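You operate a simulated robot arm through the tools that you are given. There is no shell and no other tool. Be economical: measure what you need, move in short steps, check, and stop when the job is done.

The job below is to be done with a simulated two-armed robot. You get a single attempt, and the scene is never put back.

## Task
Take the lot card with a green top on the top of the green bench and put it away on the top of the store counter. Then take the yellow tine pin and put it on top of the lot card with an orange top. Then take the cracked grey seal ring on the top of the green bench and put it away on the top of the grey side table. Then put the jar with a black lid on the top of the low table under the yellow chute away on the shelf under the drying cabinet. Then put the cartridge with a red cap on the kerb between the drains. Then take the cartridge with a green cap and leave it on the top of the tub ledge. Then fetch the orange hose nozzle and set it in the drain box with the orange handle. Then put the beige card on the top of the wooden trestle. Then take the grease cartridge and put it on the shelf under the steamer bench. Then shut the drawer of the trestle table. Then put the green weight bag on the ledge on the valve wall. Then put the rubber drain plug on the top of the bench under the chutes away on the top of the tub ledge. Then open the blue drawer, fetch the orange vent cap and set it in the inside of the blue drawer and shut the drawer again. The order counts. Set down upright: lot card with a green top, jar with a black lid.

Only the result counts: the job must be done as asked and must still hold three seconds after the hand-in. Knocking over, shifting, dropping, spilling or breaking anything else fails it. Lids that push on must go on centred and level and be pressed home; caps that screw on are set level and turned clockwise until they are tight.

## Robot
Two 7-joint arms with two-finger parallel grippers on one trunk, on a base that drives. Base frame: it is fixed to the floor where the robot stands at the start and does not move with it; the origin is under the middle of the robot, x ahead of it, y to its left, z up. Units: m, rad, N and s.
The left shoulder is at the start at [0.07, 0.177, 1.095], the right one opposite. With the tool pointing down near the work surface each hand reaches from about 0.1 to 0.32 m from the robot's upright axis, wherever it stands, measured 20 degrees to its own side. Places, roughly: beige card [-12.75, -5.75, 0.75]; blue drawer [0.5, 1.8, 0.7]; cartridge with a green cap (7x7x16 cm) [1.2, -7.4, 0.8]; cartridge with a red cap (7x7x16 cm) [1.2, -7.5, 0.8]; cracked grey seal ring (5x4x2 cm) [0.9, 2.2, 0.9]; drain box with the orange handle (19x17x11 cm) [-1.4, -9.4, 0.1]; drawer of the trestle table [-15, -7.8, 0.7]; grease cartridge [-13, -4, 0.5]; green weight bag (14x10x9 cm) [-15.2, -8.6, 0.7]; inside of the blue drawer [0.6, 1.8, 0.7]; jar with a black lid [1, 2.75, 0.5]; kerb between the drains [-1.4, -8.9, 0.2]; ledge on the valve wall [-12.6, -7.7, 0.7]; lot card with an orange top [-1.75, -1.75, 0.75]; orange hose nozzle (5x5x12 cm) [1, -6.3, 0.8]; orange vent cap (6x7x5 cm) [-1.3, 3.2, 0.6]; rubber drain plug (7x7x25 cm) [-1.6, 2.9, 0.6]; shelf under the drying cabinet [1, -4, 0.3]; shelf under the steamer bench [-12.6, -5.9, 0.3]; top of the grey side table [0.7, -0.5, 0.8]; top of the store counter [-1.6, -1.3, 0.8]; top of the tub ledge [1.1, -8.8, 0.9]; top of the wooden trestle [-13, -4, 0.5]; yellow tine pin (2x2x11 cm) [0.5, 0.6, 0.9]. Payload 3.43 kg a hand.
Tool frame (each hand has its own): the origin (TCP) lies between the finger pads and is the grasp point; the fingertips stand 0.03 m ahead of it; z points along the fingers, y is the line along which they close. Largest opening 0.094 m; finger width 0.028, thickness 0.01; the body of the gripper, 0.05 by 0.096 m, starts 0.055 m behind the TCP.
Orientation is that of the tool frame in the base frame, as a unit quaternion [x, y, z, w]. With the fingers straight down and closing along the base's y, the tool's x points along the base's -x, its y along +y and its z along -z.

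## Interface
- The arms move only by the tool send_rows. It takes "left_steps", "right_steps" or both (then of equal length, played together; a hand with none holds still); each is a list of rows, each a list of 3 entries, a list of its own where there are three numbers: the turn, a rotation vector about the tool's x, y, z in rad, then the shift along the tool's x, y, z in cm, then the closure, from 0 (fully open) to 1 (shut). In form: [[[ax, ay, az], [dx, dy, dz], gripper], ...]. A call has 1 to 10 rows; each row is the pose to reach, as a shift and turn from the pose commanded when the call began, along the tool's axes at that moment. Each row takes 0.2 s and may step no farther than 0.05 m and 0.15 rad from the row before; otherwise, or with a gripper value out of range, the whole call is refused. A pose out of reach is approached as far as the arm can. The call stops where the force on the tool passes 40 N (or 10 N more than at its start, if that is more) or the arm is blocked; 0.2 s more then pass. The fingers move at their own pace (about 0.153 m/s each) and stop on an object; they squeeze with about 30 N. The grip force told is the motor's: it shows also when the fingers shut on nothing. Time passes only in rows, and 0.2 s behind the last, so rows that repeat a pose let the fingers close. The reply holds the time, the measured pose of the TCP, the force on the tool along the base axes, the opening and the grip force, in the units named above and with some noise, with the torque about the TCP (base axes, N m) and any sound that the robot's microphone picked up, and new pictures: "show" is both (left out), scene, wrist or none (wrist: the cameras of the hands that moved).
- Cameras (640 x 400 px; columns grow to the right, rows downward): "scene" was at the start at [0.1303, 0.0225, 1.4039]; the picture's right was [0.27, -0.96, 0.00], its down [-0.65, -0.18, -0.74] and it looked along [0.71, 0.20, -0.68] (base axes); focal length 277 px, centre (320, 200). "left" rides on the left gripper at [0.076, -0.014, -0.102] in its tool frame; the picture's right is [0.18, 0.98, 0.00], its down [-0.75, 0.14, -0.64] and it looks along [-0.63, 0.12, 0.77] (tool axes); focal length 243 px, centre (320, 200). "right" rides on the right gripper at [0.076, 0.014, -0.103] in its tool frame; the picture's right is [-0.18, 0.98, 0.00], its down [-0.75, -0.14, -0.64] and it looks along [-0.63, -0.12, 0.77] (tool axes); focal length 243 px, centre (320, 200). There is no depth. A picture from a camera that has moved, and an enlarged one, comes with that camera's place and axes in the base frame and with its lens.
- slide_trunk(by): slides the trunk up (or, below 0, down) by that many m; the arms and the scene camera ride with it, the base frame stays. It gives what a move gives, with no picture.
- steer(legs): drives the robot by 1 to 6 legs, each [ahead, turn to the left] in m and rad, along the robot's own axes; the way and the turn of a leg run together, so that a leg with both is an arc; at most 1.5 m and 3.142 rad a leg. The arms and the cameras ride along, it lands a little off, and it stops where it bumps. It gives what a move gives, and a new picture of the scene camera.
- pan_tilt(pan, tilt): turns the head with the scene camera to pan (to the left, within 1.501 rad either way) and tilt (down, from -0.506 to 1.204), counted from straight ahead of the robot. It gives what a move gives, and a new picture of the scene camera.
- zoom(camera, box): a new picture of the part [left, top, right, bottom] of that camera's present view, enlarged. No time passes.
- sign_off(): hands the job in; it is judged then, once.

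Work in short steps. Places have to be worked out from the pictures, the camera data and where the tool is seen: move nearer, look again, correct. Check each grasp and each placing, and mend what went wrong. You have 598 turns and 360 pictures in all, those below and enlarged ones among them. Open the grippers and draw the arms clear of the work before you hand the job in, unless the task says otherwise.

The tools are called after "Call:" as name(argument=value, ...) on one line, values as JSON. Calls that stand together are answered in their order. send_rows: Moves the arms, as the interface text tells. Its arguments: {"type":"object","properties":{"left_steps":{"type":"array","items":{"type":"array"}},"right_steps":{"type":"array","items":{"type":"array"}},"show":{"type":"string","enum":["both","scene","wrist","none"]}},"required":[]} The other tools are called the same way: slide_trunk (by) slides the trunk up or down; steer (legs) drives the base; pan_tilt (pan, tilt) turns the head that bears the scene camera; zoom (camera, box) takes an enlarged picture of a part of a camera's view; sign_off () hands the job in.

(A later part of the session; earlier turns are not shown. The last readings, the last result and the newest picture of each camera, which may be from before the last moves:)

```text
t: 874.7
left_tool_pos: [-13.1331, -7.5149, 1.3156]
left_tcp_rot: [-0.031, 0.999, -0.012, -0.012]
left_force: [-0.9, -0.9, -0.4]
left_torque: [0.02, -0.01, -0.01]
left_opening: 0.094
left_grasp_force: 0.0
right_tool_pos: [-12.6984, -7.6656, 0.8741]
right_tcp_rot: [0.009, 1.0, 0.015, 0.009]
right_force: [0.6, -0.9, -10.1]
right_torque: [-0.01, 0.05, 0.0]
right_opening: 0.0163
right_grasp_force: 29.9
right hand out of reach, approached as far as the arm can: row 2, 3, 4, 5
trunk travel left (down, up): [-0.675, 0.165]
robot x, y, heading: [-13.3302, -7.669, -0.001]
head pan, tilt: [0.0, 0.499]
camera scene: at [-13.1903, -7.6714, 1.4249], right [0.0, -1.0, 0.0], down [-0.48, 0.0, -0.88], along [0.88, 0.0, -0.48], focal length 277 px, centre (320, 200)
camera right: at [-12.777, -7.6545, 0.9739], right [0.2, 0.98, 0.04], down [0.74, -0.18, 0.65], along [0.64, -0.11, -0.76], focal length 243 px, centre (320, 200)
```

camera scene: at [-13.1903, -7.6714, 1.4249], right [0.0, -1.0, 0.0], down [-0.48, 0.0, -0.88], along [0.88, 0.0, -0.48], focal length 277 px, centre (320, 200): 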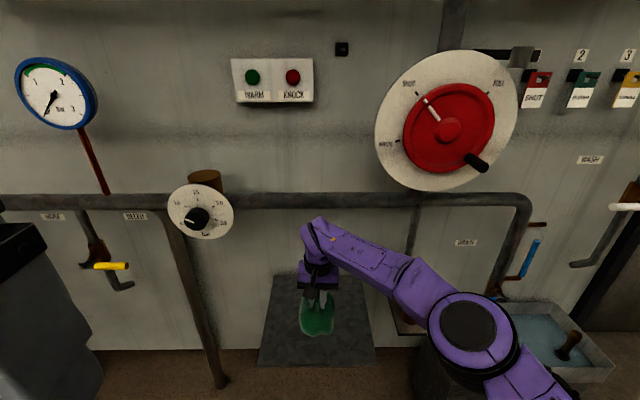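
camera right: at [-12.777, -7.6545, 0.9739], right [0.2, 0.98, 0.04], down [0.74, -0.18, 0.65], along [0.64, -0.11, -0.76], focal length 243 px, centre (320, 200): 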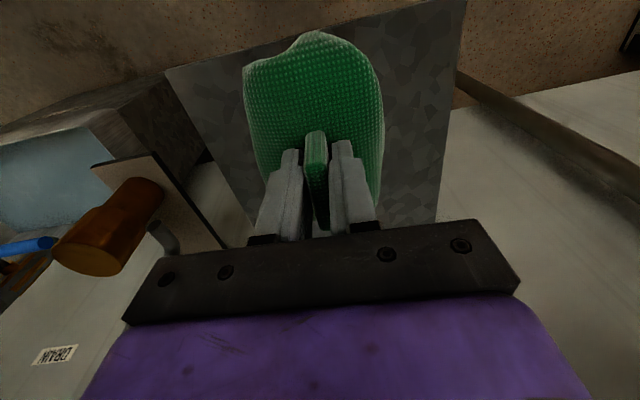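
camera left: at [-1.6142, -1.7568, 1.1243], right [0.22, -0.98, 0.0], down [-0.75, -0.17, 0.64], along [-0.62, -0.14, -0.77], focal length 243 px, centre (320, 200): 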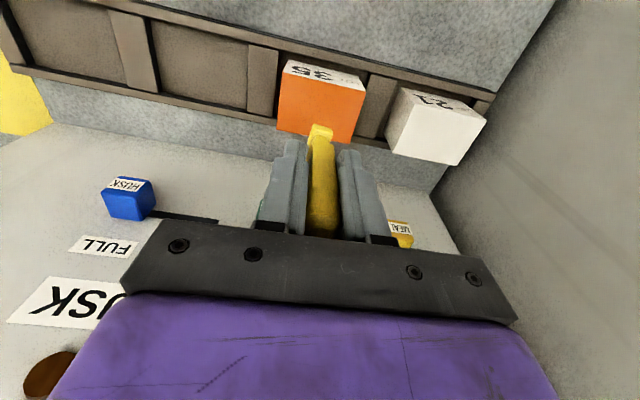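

Over the ledge. I roll 5 cm closer and then lower to contact.

Call:
steer(legs=[[0.05, 0]])

Call:
send_rows(right_steps=[[[0, 0, 0], [0, 0, 3], 1], [[0, 0, 0], [0, 0, 5], 1], [[0, 0, 0], [0, 0, 6.5], 1], [[0, 0, 0], [0, 0, 7.5], 1], [[0, 0, 0], [0, 0, 8.5], 1], [[0, 0, 0], [0, 0, 9.5], 1], [[0, 0, 0], [0, 0, 10.5], 1], [[0, 0, 0], [0, 0, 11.5], 1], [[0, 0, 0], [0, 0, 12.5], 1], [[0, 0, 0], [0, 0, 13.5], 1]], show="none")

```text
t: 875.6
left_tool_pos: [-13.0962, -7.5137, 1.3186]
left_tcp_rot: [-0.03, 0.999, -0.013, -0.006]
left_force: [-1.6, 1.0, 1.1]
left_torque: [0.02, -0.1, 0.01]
left_opening: 0.094
left_grasp_force: 0.0
right_tool_pos: [-12.6586, -7.6641, 0.8812]
right_tcp_rot: [0.009, 1.0, 0.015, 0.015]
right_force: [-1.5, -0.3, -8.0]
right_torque: [-0.01, 0.05, -0.02]
right_opening: 0.0164
right_grasp_force: 29.9
trunk travel left (down, up): [-0.675, 0.165]
robot x, y, heading: [-13.2861, -7.6675, 0.0]
head pan, tilt: [0.0, 0.499]
camera scene: at [-13.1547, -7.6697, 1.4263], right [0.0, -1.0, 0.0], down [-0.47, 0.0, -0.88], along [0.88, 0.0, -0.47], focal length 277 px, centre (320, 200)
```

scene: 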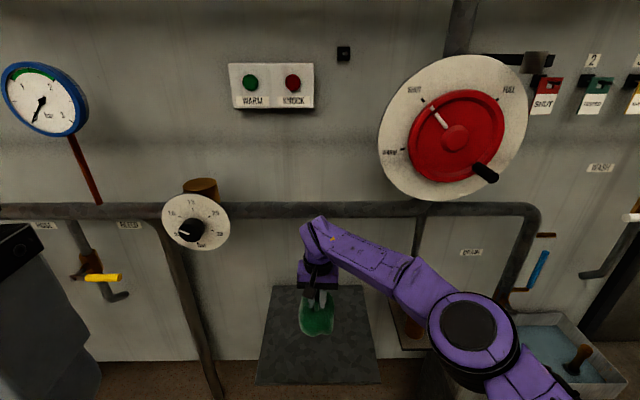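

```text
t: 877.8
left_tool_pos: [-13.0876, -7.5128, 1.3178]
left_tcp_rot: [-0.031, 0.999, -0.013, -0.011]
left_force: [-0.7, -0.1, -0.2]
left_torque: [0.01, -0.03, 0.06]
left_opening: 0.0942
left_grasp_force: 0.1
right_tool_pos: [-12.659, -7.6604, 0.7509]
right_tcp_rot: [0.008, 1.0, 0.016, 0.01]
right_force: [-0.3, 0.3, -8.1]
right_torque: [-0.01, 0.1, 0.02]
right_opening: 0.0164
right_grasp_force: 29.8
right hand out of reach, approached as far as the arm can: row 7, 8, 9, 10
trunk travel left (down, up): [-0.675, 0.165]
robot x, y, heading: [-13.2851, -7.6725, -0.005]
head pan, tilt: [0.0, 0.499]
```

No contact yet and the arm is at its limit; raise the hand 9 cm, lower the trunk 0.15, then feel down again.

Call:
send_rows(right_steps=[[[0, 0, 0], [0, 0, -4], 1], [[0, 0, 0], [0, 0, -8], 1], [[0, 0, 0], [0, 0, -11], 1]], show="none")

Call:
slide_trunk(by=-0.13)

Call:
send_rows(right_steps=[[[0, 0, 0], [0, 0, 0.8], 1], [[0, 0, 0], [0, 0, 1.6], 1], [[0, 0, 0], [0, 0, 2.4], 1], [[0, 0, 0], [0, 0, 3.2], 1], [[0, 0, 0], [0, 0, 4], 1], [[0, 0, 0], [0, 0, 4.8], 1], [[0, 0, 0], [0, 0, 5.6], 1], [[0, 0, 0], [0, 0, 6.4], 1], [[0, 0, 0], [0, 0, 7.2], 1], [[0, 0, 0], [0, 0, 8], 1]], show="wrist")

```text
t: 878.6
left_tool_pos: [-13.0865, -7.5129, 1.3167]
left_tcp_rot: [-0.033, 0.999, -0.014, -0.011]
left_force: [-0.6, 0.5, 0.2]
left_torque: [-0.01, 0.01, -0.01]
left_opening: 0.0938
left_grasp_force: 0.0
right_tool_pos: [-12.6596, -7.6643, 0.8621]
right_tcp_rot: [0.008, 1.0, 0.016, 0.01]
right_force: [-0.1, 0.4, -8.9]
right_torque: [-0.05, 0.04, 0.03]
right_opening: 0.0163
right_grasp_force: 30.4
trunk travel left (down, up): [-0.675, 0.165]
robot x, y, heading: [-13.2852, -7.6674, 0.001]
head pan, tilt: [0.0, 0.499]
```

```text
t: 880.0
left_tool_pos: [-13.0907, -7.5138, 1.1933]
left_tcp_rot: [-0.03, 0.999, -0.013, -0.009]
left_force: [0.9, -0.7, 0.2]
left_torque: [0.02, 0.05, 0.0]
left_opening: 0.0941
left_grasp_force: 0.0
right_tool_pos: [-12.6593, -7.6627, 0.7485]
right_tcp_rot: [0.01, 1.0, 0.021, 0.017]
right_force: [-13.5, 0.8, 21.2]
right_torque: [-0.94, 0.96, -0.41]
right_opening: 0.0167
right_grasp_force: 30.2
trunk travel left (down, up): [-0.55, 0.29]
robot x, y, heading: [-13.2866, -7.6698, -0.003]
head pan, tilt: [0.0, 0.499]
stopped: the force on the tool passed its limit (the readings are from after the stop); the commanded pose is now the measured one
```

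```text
t: 880.4
left_tool_pos: [-13.091, -7.5144, 1.1934]
left_tcp_rot: [-0.03, 0.999, -0.012, -0.009]
left_force: [0.7, -0.8, -0.4]
left_torque: [-0.03, 0.02, -0.03]
left_opening: 0.0939
left_grasp_force: 0.1
right_tool_pos: [-12.6581, -7.6619, 0.7481]
right_tcp_rot: [0.013, 0.999, 0.022, 0.022]
right_force: [-12.5, 1.2, 24.9]
right_torque: [-0.93, 0.11, -0.47]
right_opening: 0.0166
right_grasp_force: 30.2
trunk travel left (down, up): [-0.55, 0.29]
robot x, y, heading: [-13.2925, -7.669, 0.005]
head pan, tilt: [0.0, 0.499]
stopped in row 2 (right hand): the force on the tool passed its limit (the readings are from after the stop); the commanded pose is now the measured one
camera right: at [-12.7386, -7.6507, 0.8472], right [0.21, 0.98, 0.05], down [0.72, -0.19, 0.67], along [0.66, -0.1, -0.74], focal length 243 px, centre (320, 200)
```

right: 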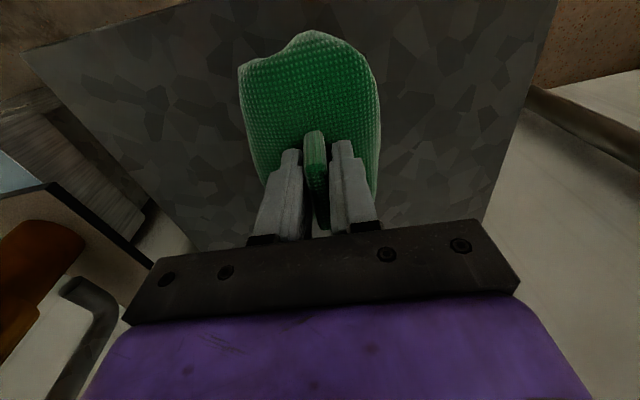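

Bag is on the ledge (contact at 0.748). Release and rise.

Call:
send_rows(right_steps=[[[0, 0, 0], [0, 0, -0.2], 0.7], [[0, 0, 0], [0, 0, -0.2], 0.5], [[0, 0, 0], [0, 0, -0.2], 0.5], [[0, 0, 0], [0, 0, -4], 0.4], [[0, 0, 0], [0, 0, -8.5], 0.3], [[0, 0, 0], [0, 0, -13], 0.2], [[0, 0, 0], [3, 0, -16], 0], [[0, 0, 0], [7, 0, -18], 0], [[0, 0, 0], [11, 0, -20], 0]], show="scene")

```text
t: 882.4
left_tool_pos: [-13.0895, -7.5131, 1.1927]
left_tcp_rot: [-0.031, 0.999, -0.012, -0.01]
left_force: [0.0, 0.4, -0.9]
left_torque: [0.02, -0.01, 0.0]
left_opening: 0.0939
left_grasp_force: 0.1
right_tool_pos: [-12.7752, -7.6663, 0.941]
right_tcp_rot: [0.011, 0.999, 0.021, 0.021]
right_force: [0.1, -0.2, -0.1]
right_torque: [0.0, 0.0, 0.02]
right_opening: 0.0939
right_grasp_force: 0.1
trunk travel left (down, up): [-0.55, 0.29]
robot x, y, heading: [-13.2905, -7.6707, -0.004]
head pan, tilt: [0.0, 0.499]
camera scene: at [-13.1467, -7.67, 1.3006], right [0.0, -1.0, 0.0], down [-0.48, 0.0, -0.88], along [0.88, 0.0, -0.48], focal length 277 px, centre (320, 200)
```

scene: 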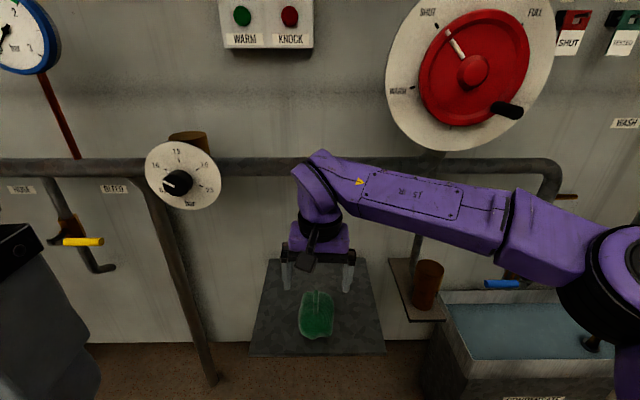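

Bag rests on the ledge. Now the long way back to the first area for the rubber drain plug. Retracing my route.

Call:
slide_trunk(by=0.125)

Call:
send_rows(right_steps=[[[0, 0, 0], [4, 0, 0], 0], [[0, 0, 0], [8, 0, 0], 0], [[0, 0, 0], [12, 0, 0], 0], [[0, 0, 0], [16, 0, 0], 0], [[0, 0, 0], [20, 0, 0], 0]], show="none")

Call:
steer(legs=[[-0.72, 0], [0, -1.567], [1.5, 0], [1.5, 0], [0.2, 0], [0, 1.57]])

```text
t: 884.0
left_tool_pos: [-13.0891, -7.513, 1.3177]
left_tcp_rot: [-0.03, 0.999, -0.013, -0.011]
left_force: [-0.2, -0.3, 0.8]
left_torque: [0.04, 0.0, -0.02]
left_opening: 0.0941
left_grasp_force: 0.0
right_tool_pos: [-12.7726, -7.6675, 1.0658]
right_tcp_rot: [0.011, 1.0, 0.02, 0.02]
right_force: [0.1, -0.4, 0.7]
right_torque: [0.0, -0.01, 0.02]
right_opening: 0.0942
right_grasp_force: 0.1
trunk travel left (down, up): [-0.675, 0.165]
robot x, y, heading: [-13.2843, -7.6685, -0.006]
head pan, tilt: [0.0, 0.499]
```

```text
t: 885.2
left_tool_pos: [-13.0892, -7.5141, 1.3174]
left_tcp_rot: [-0.03, 0.999, -0.014, -0.01]
left_force: [-0.4, -0.4, 0.4]
left_torque: [0.0, 0.01, 0.0]
left_opening: 0.094
left_grasp_force: 0.1
right_tool_pos: [-12.9754, -7.6622, 1.0588]
right_tcp_rot: [0.011, 1.0, 0.021, 0.02]
right_force: [-0.3, -0.9, -0.3]
right_torque: [-0.01, -0.04, 0.01]
right_opening: 0.094
right_grasp_force: 0.0
trunk travel left (down, up): [-0.675, 0.165]
robot x, y, heading: [-13.2829, -7.6689, -0.004]
head pan, tilt: [0.0, 0.499]
```

```text
t: 911.8
left_tool_pos: [-13.7319, -10.682, 1.3175]
left_tcp_rot: [-0.034, 0.999, -0.012, -0.01]
left_force: [0.0, -0.5, 0.1]
left_torque: [-0.01, 0.0, 0.0]
left_opening: 0.0942
left_grasp_force: 0.1
right_tool_pos: [-13.617, -10.83, 1.0581]
right_tcp_rot: [0.006, 1.0, 0.02, 0.019]
right_force: [0.4, -0.9, -0.7]
right_torque: [-0.04, -0.01, 0.01]
right_opening: 0.0941
right_grasp_force: 0.0
trunk travel left (down, up): [-0.675, 0.165]
robot x, y, heading: [-13.9278, -10.8441, 0.01]
head pan, tilt: [0.0, 0.499]
camera scene: at [-13.7882, -10.8385, 1.4255], right [0.0, -1.0, 0.0], down [-0.48, 0.0, -0.88], along [0.88, 0.0, -0.48], focal length 277 px, centre (320, 200)
```

scene: 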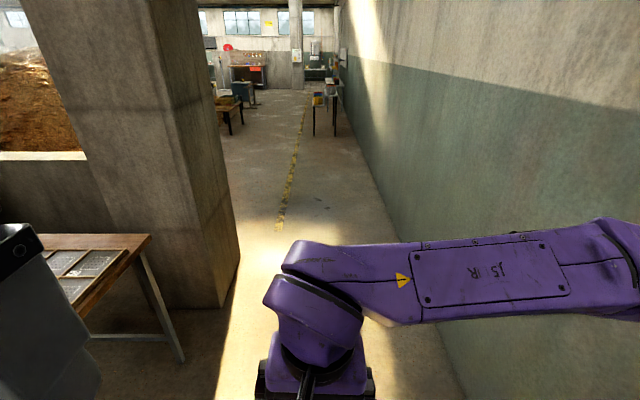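

Call:
steer(legs=[[1.5, -0.03], [1.2, 0], [0, 0.7], [1.15, 0], [0, -0.68], [0.6, 0]])

```text
t: 937.1
left_tool_pos: [-9.503, -10.0525, 1.3182]
left_tcp_rot: [-0.022, 1.0, -0.013, -0.01]
left_force: [-1.2, 0.5, -0.7]
left_torque: [-0.03, 0.03, 0.0]
left_opening: 0.0941
left_grasp_force: 0.2
right_tool_pos: [-9.3911, -10.2046, 1.0582]
right_tcp_rot: [0.019, 0.999, 0.021, 0.02]
right_force: [-0.5, -0.4, 0.1]
right_torque: [0.02, 0.01, 0.02]
right_opening: 0.0939
right_grasp_force: 0.1
trunk travel left (down, up): [-0.675, 0.165]
robot x, y, heading: [-9.7028, -10.2046, -0.021]
head pan, tilt: [0.0, 0.499]
camera scene: at [-9.5633, -10.2083, 1.4255], right [-0.02, -1.0, 0.0], down [-0.48, 0.01, -0.88], along [0.88, -0.02, -0.48], focal length 277 px, centre (320, 200)
```

scene: 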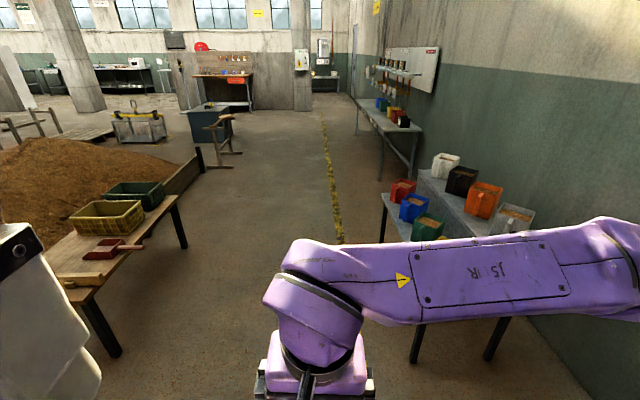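

Call:
steer(legs=[[0, 0.27], [1.0, 0], [0, -0.25], [1.5, 0], [1.5, 0], [1.5, 0]])

```text
t: 964.8
left_tool_pos: [-4.1045, -9.9878, 1.3173]
left_tcp_rot: [-0.009, 1.0, -0.012, -0.011]
left_force: [-0.7, -0.6, -0.4]
left_torque: [-0.04, -0.01, 0.01]
left_opening: 0.0941
left_grasp_force: 0.1
right_tool_pos: [-3.9967, -10.1436, 1.0577]
right_tcp_rot: [0.033, 0.999, 0.021, 0.019]
right_force: [0.0, 0.6, 1.3]
right_torque: [0.02, 0.0, -0.03]
right_opening: 0.0942
right_grasp_force: 0.1
trunk travel left (down, up): [-0.675, 0.165]
robot x, y, heading: [-4.3109, -10.1347, -0.047]
head pan, tilt: [0.0, 0.499]
camera scene: at [-4.1685, -10.1425, 1.4255], right [-0.05, -1.0, 0.0], down [-0.48, 0.02, -0.88], along [0.88, -0.04, -0.48], focal length 277 px, centre (320, 200)
```

scene: 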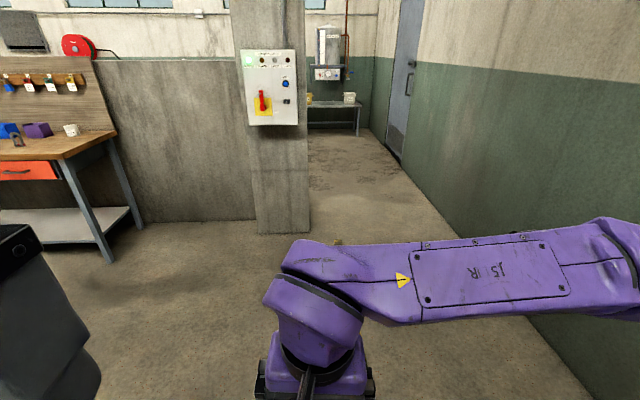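

A shorter way exists: right of the pillar at y≈-10.9 straight into the tub corridor. I take it and turn north.

Call:
steer(legs=[[0, -0.55], [1.35, 0], [0, 0.6], [1.5, 0], [1.25, 0], [0, 1.57]])

```text
t: 991.6
left_tool_pos: [-0.5852, -10.6431, 1.318]
left_tcp_rot: [0.747, -0.665, 0.016, -0.001]
left_force: [0.2, 0.4, -0.3]
left_torque: [0.0, 0.02, 0.01]
left_opening: 0.094
left_grasp_force: 0.0
right_tool_pos: [-0.4419, -10.5204, 1.0588]
right_tcp_rot: [0.718, -0.696, -0.028, 0.001]
right_force: [0.3, 0.3, 0.0]
right_torque: [-0.01, 0.04, -0.02]
right_opening: 0.094
right_grasp_force: 0.0
trunk travel left (down, up): [-0.675, 0.165]
robot x, y, heading: [-0.4239, -10.8327, 1.618]
head pan, tilt: [0.0, 0.499]
camera scene: at [-0.4268, -10.6916, 1.4255], right [1.0, 0.05, 0.0], down [0.02, -0.48, -0.88], along [-0.04, 0.88, -0.48], focal length 277 px, centre (320, 200)
```

scene: 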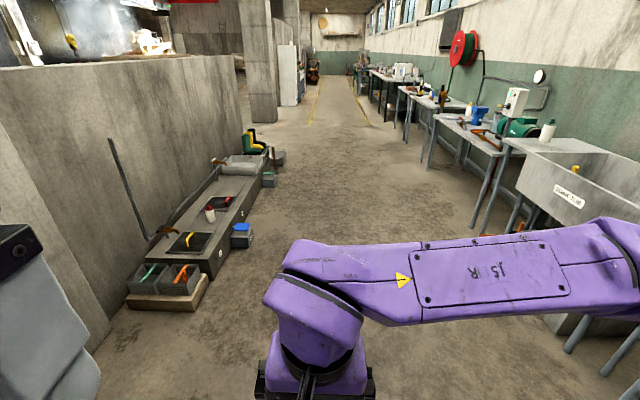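

Everything placed earlier still stands. Driving north along the aisle.

Call:
steer(legs=[[1.5, -0.05], [1.5, 0], [1.5, 0], [1.5, 0], [1.5, 0], [1.5, 0]])

Call:
steer(legs=[[1.5, 0], [1.5, 0], [1.0, 0], [0, 1.0]])

```text
t: 1034.0
left_tool_pos: [-0.7528, -1.6977, 1.3182]
left_tcp_rot: [0.737, -0.676, 0.016, -0.002]
left_force: [0.3, 0.4, -0.4]
left_torque: [0.01, -0.02, 0.03]
left_opening: 0.094
left_grasp_force: 0.0
right_tool_pos: [-0.6066, -1.5815, 1.0586]
right_tcp_rot: [0.708, -0.706, -0.029, 0.001]
right_force: [-0.2, -0.1, 0.4]
right_torque: [-0.03, 0.0, 0.02]
right_opening: 0.0942
right_grasp_force: 0.0
trunk travel left (down, up): [-0.675, 0.165]
robot x, y, heading: [-0.591, -1.8915, 1.595]
head pan, tilt: [0.0, 0.499]
camera scene: at [-0.5948, -1.7518, 1.4255], right [1.0, 0.02, 0.0], down [0.01, -0.48, -0.88], along [-0.02, 0.88, -0.48], focal length 277 px, centre (320, 200)
```

scene: 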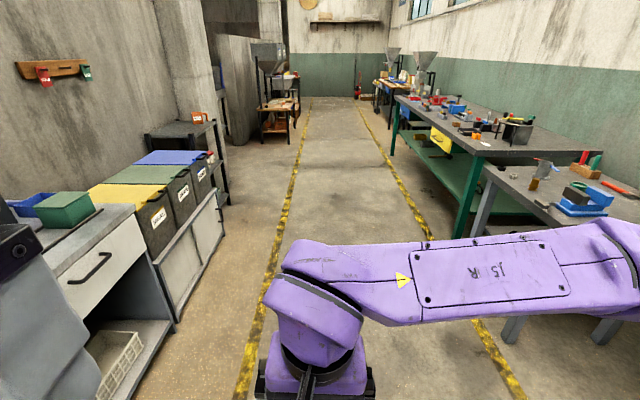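

```text
t: 1055.8
left_tool_pos: [-0.9596, 2.0706, 1.3168]
left_tcp_rot: [0.974, -0.227, 0.014, -0.009]
left_force: [0.2, -0.7, 0.4]
left_torque: [0.02, -0.02, 0.02]
left_opening: 0.0941
left_grasp_force: 0.1
right_tool_pos: [-0.9849, 2.2565, 1.0582]
right_tcp_rot: [0.964, -0.266, -0.024, 0.015]
right_force: [-0.2, 0.1, 0.2]
right_torque: [-0.02, 0.0, 0.01]
right_opening: 0.0939
right_grasp_force: 0.1
trunk travel left (down, up): [-0.675, 0.165]
robot x, y, heading: [-0.71, 2.1085, 2.619]
head pan, tilt: [0.0, 0.499]
camera scene: at [-0.8328, 2.1775, 1.4255], right [0.5, 0.87, 0.0], down [0.42, -0.24, -0.88], along [-0.76, 0.44, -0.48], focal length 277 px, centre (320, 200)
```

scene: 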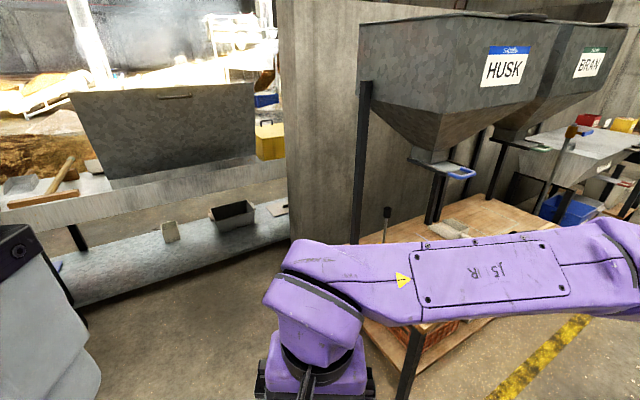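

The dark plunger-like drain plug stands on the wooden table under the HUSK hopper. I drive to y≈2.9 and face the table.

Call:
steer(legs=[[0, -1.15], [0.82, 0], [0, 1.62]])

Call:
pan_tilt(pan=0.15, tilt=0.6)

```text
t: 1066.9
left_tool_pos: [-0.8485, 2.7784, 1.3185]
left_tcp_rot: [1.0, 0.008, 0.011, -0.012]
left_force: [0.0, -1.3, 0.7]
left_torque: [0.03, -0.01, 0.0]
left_opening: 0.0938
left_grasp_force: 0.3
right_tool_pos: [-0.9569, 2.9329, 1.0584]
right_tcp_rot: [0.999, -0.033, -0.02, 0.02]
right_force: [0.6, -0.7, 0.8]
right_torque: [-0.02, -0.01, 0.0]
right_opening: 0.094
right_grasp_force: 0.1
trunk travel left (down, up): [-0.675, 0.165]
robot x, y, heading: [-0.6435, 2.9233, 3.095]
head pan, tilt: [0.0, 0.499]
camera scene: at [-0.7846, 2.9312, 1.4255], right [0.05, 1.0, 0.0], down [0.48, -0.02, -0.88], along [-0.88, 0.04, -0.48], focal length 277 px, centre (320, 200)
```

scene: 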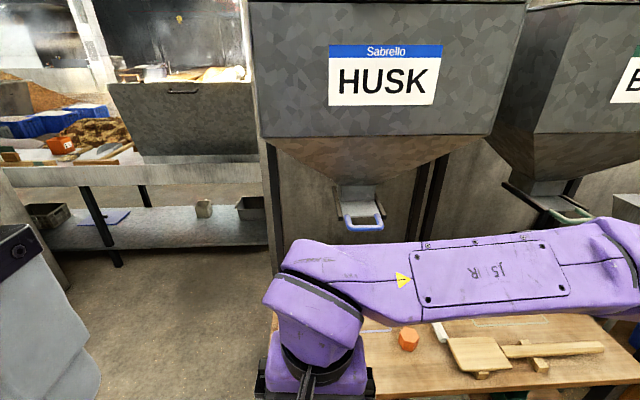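

```text
t: 1067.6
left_tool_pos: [-0.8489, 2.7773, 1.3182]
left_tcp_rot: [1.0, 0.008, 0.01, -0.012]
left_force: [0.6, 0.8, 0.0]
left_torque: [0.01, 0.03, -0.02]
left_opening: 0.0939
left_grasp_force: 0.0
right_tool_pos: [-0.9552, 2.9323, 1.0594]
right_tcp_rot: [0.999, -0.033, -0.019, 0.02]
right_force: [-0.8, 0.3, -0.2]
right_torque: [0.01, 0.05, 0.03]
right_opening: 0.094
right_grasp_force: 0.2
trunk travel left (down, up): [-0.675, 0.165]
robot x, y, heading: [-0.6467, 2.9256, 3.096]
head pan, tilt: [0.15, 0.6]
camera scene: at [-0.7817, 2.9177, 1.4164], right [-0.1, 0.99, 0.0], down [0.56, 0.06, -0.83], along [-0.82, -0.08, -0.56], focal length 277 px, centre (320, 200)
```

scene: 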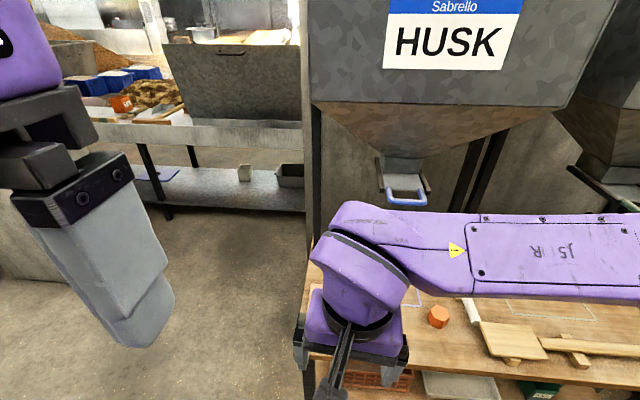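

Call:
zoom(camera="right", box=[0, 0, 640, 400])

```text
1.00 times, centred on (320, 200) of right
camera zoom: at [-0.8767, 2.916, 1.1569], right [-0.25, -0.97, 0.05], down [-0.72, 0.22, 0.66], along [-0.65, 0.13, -0.75], focal length 243 px, centre (320, 200)
```

zoom: 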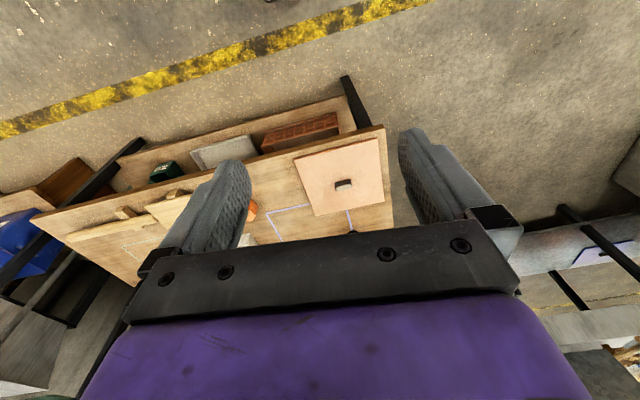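

I swing the right hand 20 cm to the right to uncover the plug and lower the trunk 0.3.

Call:
send_rows(right_steps=[[[0, 0, 0], [0, -4.5, 0], 0], [[0, 0, 0], [0, -9, 0], 0], [[0, 0, 0], [0, -13.5, 0], 0], [[0, 0, 0], [0, -18, 0], 0], [[0, 0, 0], [0, -22, 0], 0]], show="none")

Call:
slide_trunk(by=-0.3)

Call:
pan_tilt(pan=0.0, tilt=0.5)

```text
t: 1068.8
left_tool_pos: [-0.8485, 2.7795, 1.3167]
left_tcp_rot: [1.0, 0.008, 0.01, -0.011]
left_force: [0.4, 0.6, -0.1]
left_torque: [0.02, 0.04, 0.0]
left_opening: 0.0939
left_grasp_force: 0.2
right_tool_pos: [-0.9413, 3.1532, 1.0486]
right_tcp_rot: [0.999, -0.033, -0.021, 0.022]
right_force: [1.0, 0.5, 0.1]
right_torque: [0.02, 0.0, 0.01]
right_opening: 0.0942
right_grasp_force: 0.0
trunk travel left (down, up): [-0.675, 0.165]
robot x, y, heading: [-0.6433, 2.924, 3.095]
head pan, tilt: [0.15, 0.6]
```

```text
t: 1071.8
left_tool_pos: [-0.8482, 2.7783, 1.0178]
left_tcp_rot: [1.0, 0.008, 0.01, -0.012]
left_force: [-0.7, -0.6, 0.2]
left_torque: [0.02, 0.01, 0.0]
left_opening: 0.0939
left_grasp_force: 0.0
right_tool_pos: [-0.9425, 3.151, 0.7493]
right_tcp_rot: [0.999, -0.033, -0.02, 0.02]
right_force: [-0.7, -0.4, -0.8]
right_torque: [0.01, -0.03, 0.0]
right_opening: 0.0942
right_grasp_force: 0.0
trunk travel left (down, up): [-0.375, 0.465]
robot x, y, heading: [-0.6472, 2.9261, 3.095]
head pan, tilt: [0.15, 0.6]
```

```text
t: 1072.5
left_tool_pos: [-0.8486, 2.777, 1.0159]
left_tcp_rot: [1.0, 0.008, 0.011, -0.012]
left_force: [0.7, 0.4, -0.3]
left_torque: [-0.02, 0.0, -0.01]
left_opening: 0.094
left_grasp_force: 0.0
right_tool_pos: [-0.9425, 3.1507, 0.7495]
right_tcp_rot: [0.999, -0.033, -0.02, 0.02]
right_force: [-0.6, 0.0, 0.1]
right_torque: [0.0, 0.01, -0.02]
right_opening: 0.0943
right_grasp_force: 0.1
trunk travel left (down, up): [-0.375, 0.465]
robot x, y, heading: [-0.6459, 2.9292, 3.087]
head pan, tilt: [0.0, 0.499]
camera scene: at [-0.7846, 2.9312, 1.1255], right [0.05, 1.0, 0.0], down [0.48, -0.02, -0.88], along [-0.88, 0.04, -0.48], focal length 277 px, centre (320, 200)
```

scene: 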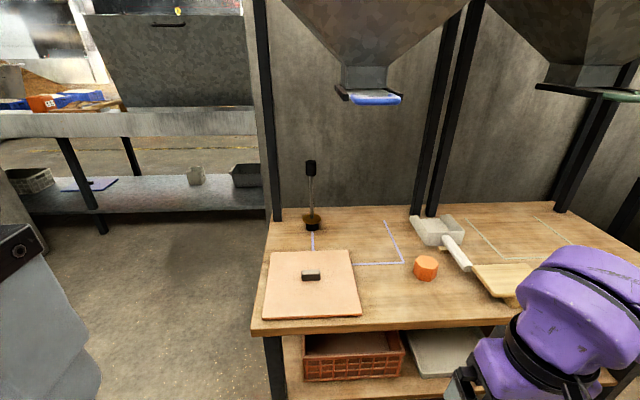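

Plug: ≈(-1.607, 2.942), table z≈0.565, black handle z≈0.76–0.82. I drive 0.2 closer and swing the right hand in horizontally.

Call:
steer(legs=[[0.2, 0.05]])

Call:
send_rows(right_steps=[[[0, -0.12, 0], [-1, 2.4, 0], 0], [[0, -0.24, 0], [-2, 4.8, 0], 0], [[0, -0.36, 0], [-3, 7.2, 0], 0], [[0, -0.48, 0], [-4, 9.6, 0], 0], [[0, -0.6, 0], [-5, 12, -0.5], 0], [[0, -0.72, 0], [-6, 14.4, -1], 0], [[0, -0.84, 0], [-7, 16.8, -1.5], 0], [[0, -0.96, 0], [-8, 19, -2], 0], [[0, -1.06, 0], [-9, 20.5, -2.5], 0], [[0, -1.1, 0], [-10, 20.5, -3], 0]], show="both")

```text
t: 1074.1
left_tool_pos: [-1.0439, 2.7733, 1.0172]
left_tcp_rot: [0.999, 0.032, 0.011, -0.012]
left_force: [-0.7, -0.8, -0.3]
left_torque: [-0.01, 0.0, -0.02]
left_opening: 0.0941
left_grasp_force: 0.1
right_tool_pos: [-1.1544, 3.1416, 0.7488]
right_tcp_rot: [1.0, -0.008, -0.019, 0.02]
right_force: [0.4, 0.0, 0.3]
right_torque: [0.01, -0.02, 0.02]
right_opening: 0.0939
right_grasp_force: 0.0
trunk travel left (down, up): [-0.375, 0.465]
robot x, y, heading: [-0.8452, 2.934, -3.142]
head pan, tilt: [0.0, 0.499]
camera scene: at [-0.9862, 2.9292, 1.1253], right [0.0, 1.0, 0.0], down [0.48, 0.0, -0.88], along [-0.88, 0.0, -0.48], focal length 277 px, centre (320, 200)
```

scene: 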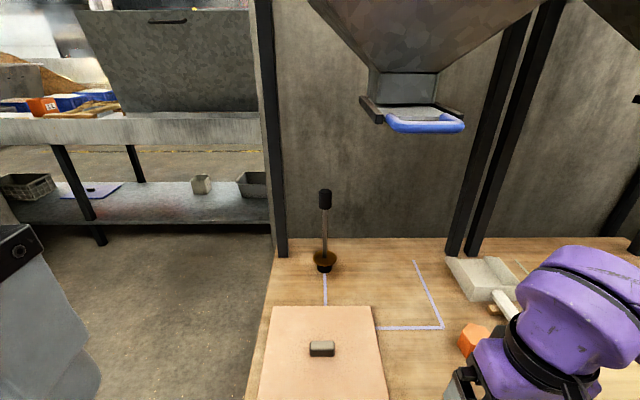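

```text
t: 1076.3
left_tool_pos: [-1.0421, 2.774, 1.0161]
left_tcp_rot: [0.999, 0.032, 0.01, -0.012]
left_force: [0.7, 0.5, -0.2]
left_torque: [-0.02, 0.0, -0.01]
left_opening: 0.094
left_grasp_force: 0.0
right_tool_pos: [-1.2576, 2.9388, 0.7916]
right_tcp_rot: [0.841, -0.018, -0.54, 0.014]
right_force: [-0.1, 0.2, -0.6]
right_torque: [0.01, 0.03, 0.02]
right_opening: 0.0941
right_grasp_force: 0.0
trunk travel left (down, up): [-0.375, 0.465]
robot x, y, heading: [-0.8432, 2.9272, -3.142]
head pan, tilt: [0.0, 0.499]
camera scene: at [-0.9853, 2.9293, 1.1255], right [0.0, 1.0, 0.0], down [0.48, 0.0, -0.88], along [-0.88, 0.0, -0.48], focal length 277 px, centre (320, 200)
camera right: at [-1.1317, 2.9208, 0.7648], right [-0.09, -0.97, 0.21], down [0.27, 0.18, 0.95], along [-0.96, 0.14, 0.25], focal length 243 px, centre (320, 200)
```

scene: 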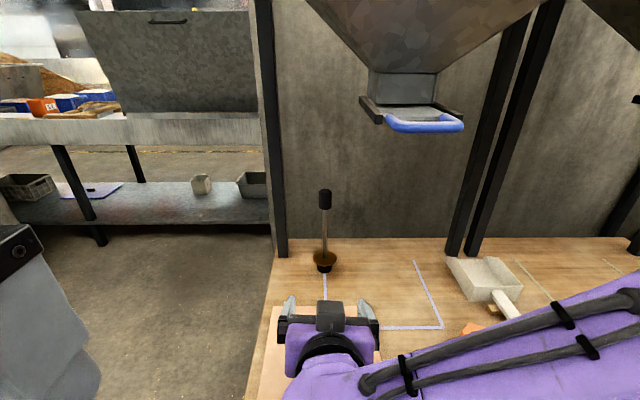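
right: 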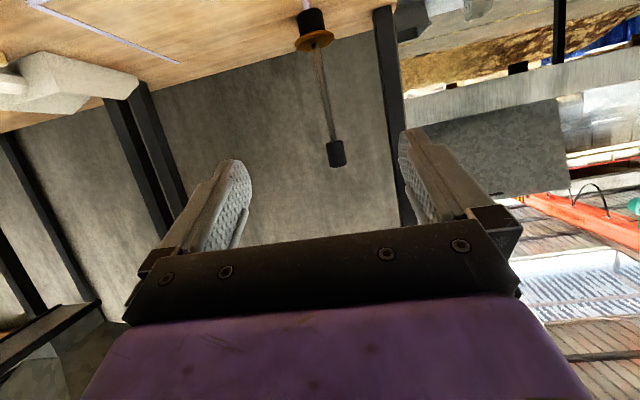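

Handle centre ≈(-1.589, 2.940, 0.80), dead ahead. Advance 31 cm, then close.

Call:
send_rows(right_steps=[[[0, 0, 0], [-1.9, 0, 4.1], 0], [[0, 0, 0], [-3.8, 0, 8.2], 0], [[0, 0, 0], [-5.7, 0, 12.3], 0], [[0, 0, 0], [-7.6, 0, 16.4], 0], [[0, 0, 0], [-9.5, 0, 20.5], 0], [[0, 0, 0], [-11.4, 0, 24.6], 0], [[0, 0, 0], [-13, 0, 28], 0], [[0, 0, 0], [-13, 0, 28], 0]], show="wrist")

```text
t: 1078.1
left_tool_pos: [-1.0399, 2.7724, 1.0172]
left_tcp_rot: [0.999, 0.032, 0.01, -0.013]
left_force: [0.0, -0.2, -0.2]
left_torque: [-0.02, -0.01, 0.0]
left_opening: 0.094
left_grasp_force: 0.1
right_tool_pos: [-1.5646, 2.943, 0.7917]
right_tcp_rot: [0.842, -0.018, -0.54, 0.014]
right_force: [0.1, -0.1, 0.3]
right_torque: [-0.02, 0.02, 0.0]
right_opening: 0.0941
right_grasp_force: 0.2
trunk travel left (down, up): [-0.375, 0.465]
robot x, y, heading: [-0.845, 2.9268, -3.137]
head pan, tilt: [0.0, 0.499]
camera right: at [-1.44, 2.9244, 0.7646], right [-0.09, -0.97, 0.21], down [0.27, 0.18, 0.95], along [-0.96, 0.14, 0.25], focal length 243 px, centre (320, 200)
```

right: 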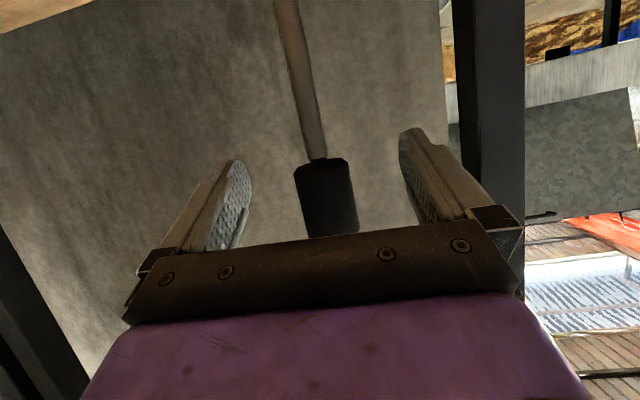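

Call:
send_rows(right_steps=[[[0, 0, 0], [-0.5, 0, 1.1], 0], [[0, 0, 0], [-0.5, 0, 1.1], 0.5], [[0, 0, 0], [-0.5, 0, 1.1], 1], [[0, 0, 0], [-0.5, 0, 1.1], 1], [[0, 0, 0], [-0.5, 0, 1.1], 1], [[0, 0, 0], [-1.4, 0, 0.7], 1], [[0, 0, 0], [-3.2, 0, -0.2], 1], [[0, 0, 0], [-5, 0, -1], 1]], show="both")

```text
t: 1079.9
left_tool_pos: [-1.0409, 2.7728, 1.0164]
left_tcp_rot: [0.999, 0.033, 0.01, -0.013]
left_force: [0.6, -0.8, 0.1]
left_torque: [0.04, -0.01, -0.03]
left_opening: 0.094
left_grasp_force: 0.1
right_tool_pos: [-1.577, 2.9468, 0.8412]
right_tcp_rot: [0.842, -0.018, -0.539, 0.014]
right_force: [-0.8, -0.2, -3.3]
right_torque: [0.04, 0.02, 0.01]
right_opening: 0.0361
right_grasp_force: 30.3
trunk travel left (down, up): [-0.375, 0.465]
robot x, y, heading: [-0.8416, 2.9286, -3.145]
head pan, tilt: [0.0, 0.499]
camera scene: at [-0.9855, 2.9292, 1.1254], right [0.0, 1.0, 0.0], down [0.48, 0.0, -0.88], along [-0.88, 0.0, -0.48], focal length 277 px, centre (320, 200)
camera right: at [-1.4531, 2.9285, 0.8146], right [-0.09, -0.97, 0.21], down [0.27, 0.18, 0.95], along [-0.96, 0.14, 0.25], focal length 243 px, centre (320, 200)
```

scene: 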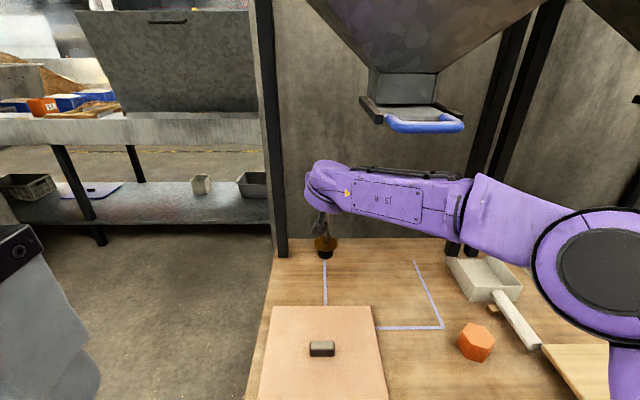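
right: 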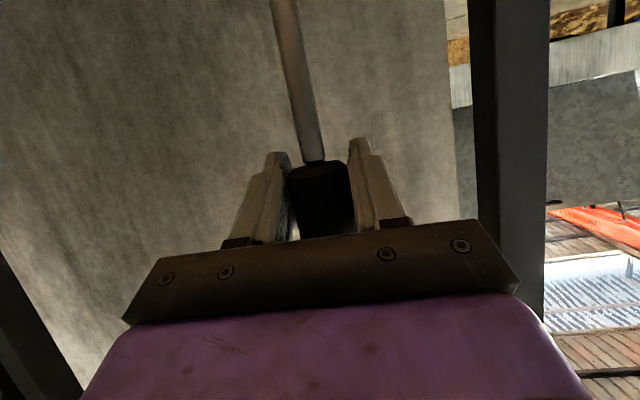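

Plug held. I lift 4 cm more, pull the arm straight back, then back the base away.

Call:
send_rows(right_steps=[[[0, 0, 0], [-3.6, 0, -1.7], 1], [[0, 0, 0], [-1.9, 0, -5.5], 1], [[0, 0, 0], [-0.2, 0, -9.3], 1], [[0, 0, 0], [1.5, 0, -13.1], 1], [[0, 0, 0], [3.2, 0, -16.9], 1], [[0, 0, 0], [4.9, 0, -20.7], 1], [[0, 0, 0], [6.6, 0, -24.3], 1]], show="none")

Call:
steer(legs=[[-0.45, 0]])

```text
t: 1081.5
left_tool_pos: [-1.0407, 2.7746, 1.0175]
left_tcp_rot: [0.999, 0.033, 0.009, -0.012]
left_force: [0.0, 0.5, 0.3]
left_torque: [0.02, -0.01, 0.02]
left_opening: 0.094
left_grasp_force: 0.1
right_tool_pos: [-1.3286, 2.9423, 0.8841]
right_tcp_rot: [0.841, -0.018, -0.54, 0.013]
right_force: [-0.2, -0.8, -3.1]
right_torque: [0.0, -0.03, 0.0]
right_opening: 0.0357
right_grasp_force: 30.0
trunk travel left (down, up): [-0.375, 0.465]
robot x, y, heading: [-0.8431, 2.9282, -3.14]
head pan, tilt: [0.0, 0.499]
```

```text
t: 1084.2
left_tool_pos: [-0.5874, 2.773, 1.0164]
left_tcp_rot: [0.999, 0.033, 0.01, -0.012]
left_force: [-0.2, 0.0, 0.6]
left_torque: [-0.01, -0.01, 0.01]
left_opening: 0.0937
left_grasp_force: 0.0
right_tool_pos: [-0.8748, 2.9432, 0.8852]
right_tcp_rot: [0.842, -0.018, -0.539, 0.013]
right_force: [0.3, 1.0, -3.8]
right_torque: [0.02, -0.04, 0.02]
right_opening: 0.0362
right_grasp_force: 30.2
trunk travel left (down, up): [-0.375, 0.465]
robot x, y, heading: [-0.3919, 2.9303, -3.135]
head pan, tilt: [0.0, 0.499]
camera scene: at [-0.5311, 2.9294, 1.1255], right [0.0, 1.0, 0.0], down [0.48, 0.0, -0.88], along [-0.88, 0.0, -0.48], focal length 277 px, centre (320, 200)
```

scene: 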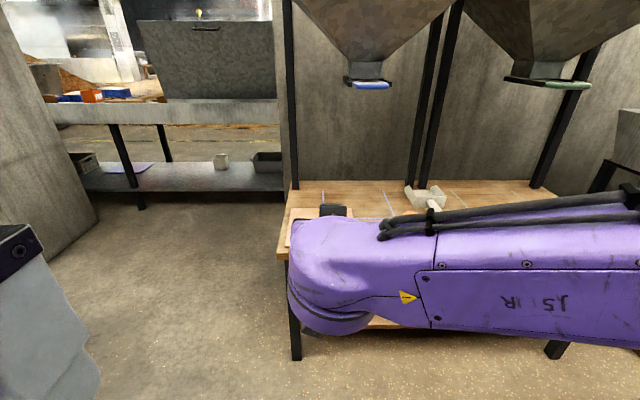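

Raise the trunk and drive to the tub.

Call:
slide_trunk(by=0.4)

Call:
steer(legs=[[0, 1.57], [1.5, 0], [1.5, 0], [1.5, 0], [1.5, 0], [1.5, 0]])

Call:
steer(legs=[[1.5, 0], [1.5, 0], [1.0, 0], [0, 1.57]])

```text
t: 1088.1
left_tool_pos: [-0.5879, 2.7725, 1.4175]
left_tcp_rot: [0.999, 0.034, 0.011, -0.013]
left_force: [0.1, -0.1, 0.8]
left_torque: [-0.01, 0.01, 0.0]
left_opening: 0.0938
left_grasp_force: 0.0
right_tool_pos: [-0.8758, 2.9419, 1.285]
right_tcp_rot: [0.842, -0.018, -0.539, 0.013]
right_force: [-0.5, 0.2, -2.3]
right_torque: [0.02, -0.01, -0.02]
right_opening: 0.0357
right_grasp_force: 30.3
trunk travel left (down, up): [-0.775, 0.065]
robot x, y, heading: [-0.3863, 2.9311, -3.139]
head pan, tilt: [0.0, 0.499]
```

```text
t: 1127.5
left_tool_pos: [0.1911, -4.7504, 1.4181]
left_tcp_rot: [0.654, 0.756, -0.002, -0.016]
left_force: [0.4, -0.4, 0.4]
left_torque: [-0.01, -0.03, -0.02]
left_opening: 0.094
left_grasp_force: 0.0
right_tool_pos: [0.045, -5.0495, 1.2856]
right_tcp_rot: [0.585, 0.606, -0.356, 0.405]
right_force: [0.2, 0.4, -2.5]
right_torque: [0.01, 0.03, -0.02]
right_opening: 0.0354
right_grasp_force: 30.3
trunk travel left (down, up): [-0.775, 0.065]
robot x, y, heading: [0.0193, -4.5686, -1.486]
head pan, tilt: [0.0, 0.499]
camera scene: at [0.0314, -4.7059, 1.5255], right [-1.0, -0.08, 0.0], down [-0.04, 0.48, -0.88], along [0.07, -0.88, -0.48], focal length 277 px, centre (320, 200)
```

scene: 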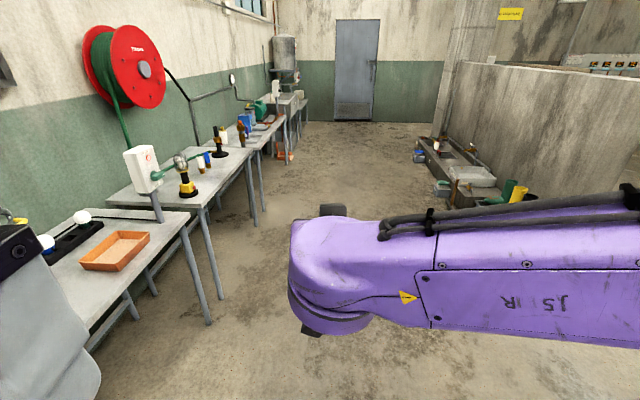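

```text
t: 1150.5
left_tool_pos: [0.507, -8.3691, 1.4181]
left_tcp_rot: [-0.081, 0.997, -0.013, -0.009]
left_force: [-0.1, 0.3, 0.1]
left_torque: [0.04, 0.01, -0.01]
left_opening: 0.0941
left_grasp_force: 0.1
right_tool_pos: [0.8087, -8.5103, 1.2841]
right_tcp_rot: [-0.023, 0.842, 0.04, 0.538]
right_force: [0.9, -0.4, -2.8]
right_torque: [-0.03, 0.04, 0.03]
right_opening: 0.0354
right_grasp_force: 29.7
trunk travel left (down, up): [-0.775, 0.065]
robot x, y, heading: [0.3249, -8.5484, 0.096]
head pan, tilt: [0.0, 0.499]
camera scene: at [0.4649, -8.5309, 1.5254], right [0.1, -1.0, 0.0], down [-0.48, -0.05, -0.88], along [0.87, 0.09, -0.48], focal length 277 px, centre (320, 200)
```

scene: 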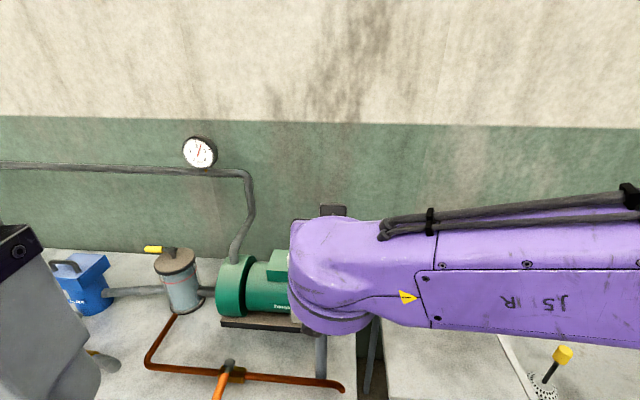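

I ended a bit too far north-east; I back up and re-approach aligned with the ledge at y≈-8.76.

Call:
steer(legs=[[-0.45, 0], [0, -0.5], [0.5, 0], [0, 0.4]])

Call:
pan_tilt(pan=-0.2, tilt=0.8)

```text
t: 1158.4
left_tool_pos: [0.5381, -8.6369, 1.4179]
left_tcp_rot: [-0.02, 1.0, -0.012, -0.011]
left_force: [-0.2, 0.1, 0.5]
left_torque: [0.02, 0.01, 0.03]
left_opening: 0.0939
left_grasp_force: 0.2
right_tool_pos: [0.8205, -8.8151, 1.2846]
right_tcp_rot: [0.028, 0.841, 0.008, 0.54]
right_force: [0.3, 0.8, -3.3]
right_torque: [-0.01, 0.02, 0.05]
right_opening: 0.0353
right_grasp_force: 30.0
trunk travel left (down, up): [-0.775, 0.065]
robot x, y, heading: [0.3395, -8.7885, -0.02]
head pan, tilt: [0.0, 0.499]
camera scene: at [0.4781, -8.793, 1.5254], right [-0.02, -1.0, 0.0], down [-0.48, 0.01, -0.88], along [0.88, -0.02, -0.48], focal length 277 px, centre (320, 200)
```

scene: 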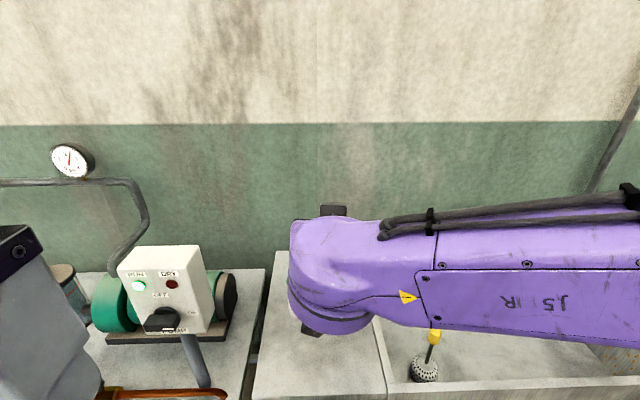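

```text
t: 1159.2
left_tool_pos: [0.5378, -8.6361, 1.4178]
left_tcp_rot: [-0.02, 1.0, -0.013, -0.01]
left_force: [-0.3, 0.2, -0.4]
left_torque: [0.04, -0.02, 0.02]
left_opening: 0.0939
left_grasp_force: 0.1
right_tool_pos: [0.8213, -8.8129, 1.2845]
right_tcp_rot: [0.029, 0.841, 0.006, 0.54]
right_force: [0.5, -0.3, -2.6]
right_torque: [0.01, -0.02, 0.02]
right_opening: 0.0355
right_grasp_force: 29.9
trunk travel left (down, up): [-0.775, 0.065]
robot x, y, heading: [0.3383, -8.7873, -0.028]
head pan, tilt: [-0.201, 0.799]
camera scene: at [0.4658, -8.8075, 1.4995], right [-0.22, -0.98, 0.0], down [-0.7, 0.16, -0.7], along [0.68, -0.16, -0.72], focal length 277 px, centre (320, 200)
```

scene: 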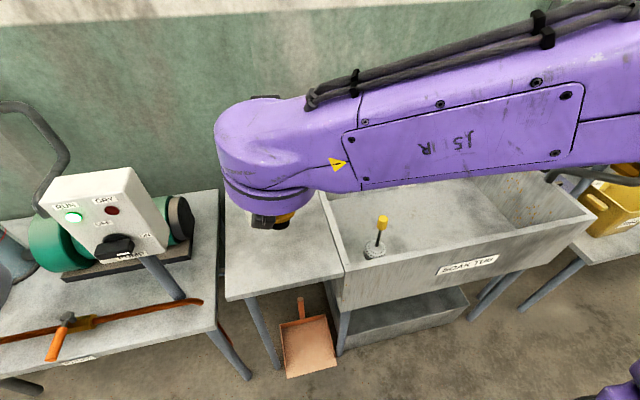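

Ledge ahead. I move forward 11 cm, then lower toward (0.93, -8.83).

Call:
send_rows(right_steps=[[[0, 0, 0], [-2, -0.8, 4], 1], [[0, 0, 0], [-4, -1.6, 8], 1], [[0, 0, 0], [-4.6, -1.6, 10], 1], [[0, 0, 0], [-1, -1.6, 11.7], 1], [[0, 0, 0], [2.8, -1.6, 13.4], 1], [[0, 0, 0], [6.6, -1.6, 15.2], 1], [[0, 0, 0], [10.2, -1.6, 16.9], 1], [[0, 0, 0], [10.2, -1.6, 16.9], 1]], show="both")

```text
t: 1161.0
left_tool_pos: [0.5375, -8.6373, 1.4164]
left_tcp_rot: [-0.02, 1.0, -0.012, -0.009]
left_force: [0.2, -0.3, -1.0]
left_torque: [-0.01, 0.0, 0.0]
left_opening: 0.0939
left_grasp_force: 0.0
right_tool_pos: [0.9317, -8.8269, 1.1214]
right_tcp_rot: [0.029, 0.842, 0.007, 0.539]
right_force: [0.5, -0.7, -3.0]
right_torque: [-0.06, 0.01, -0.02]
right_opening: 0.0354
right_grasp_force: 29.7
trunk travel left (down, up): [-0.775, 0.065]
robot x, y, heading: [0.3365, -8.7885, -0.028]
head pan, tilt: [-0.201, 0.799]
camera scene: at [0.4654, -8.8084, 1.4995], right [-0.22, -0.97, 0.0], down [-0.7, 0.16, -0.7], along [0.68, -0.15, -0.72], focal length 277 px, centre (320, 200)
camera right: at [0.8072, -8.8083, 1.0935], right [0.12, 0.97, 0.21], down [-0.27, -0.17, 0.95], along [0.95, -0.17, 0.25], focal length 243 px, centre (320, 200)
```

scene: 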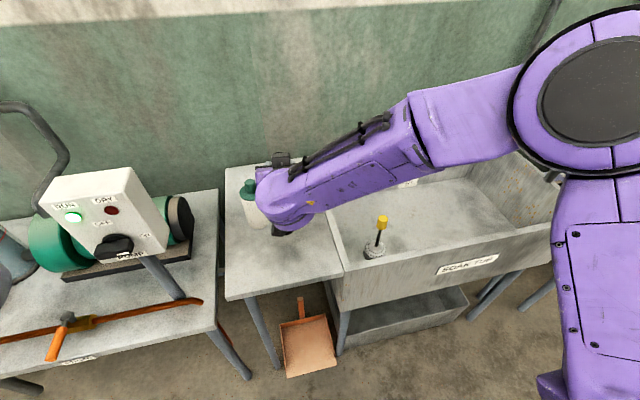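
right: 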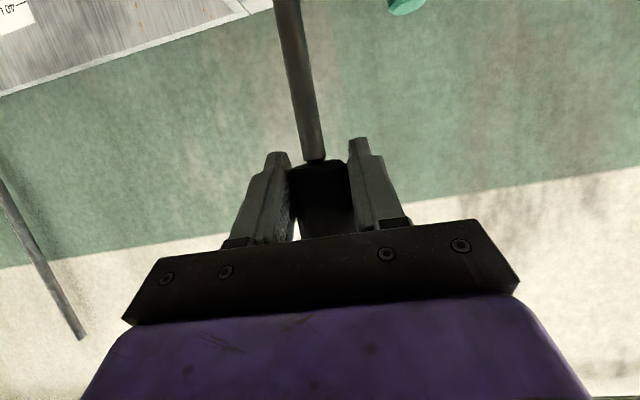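

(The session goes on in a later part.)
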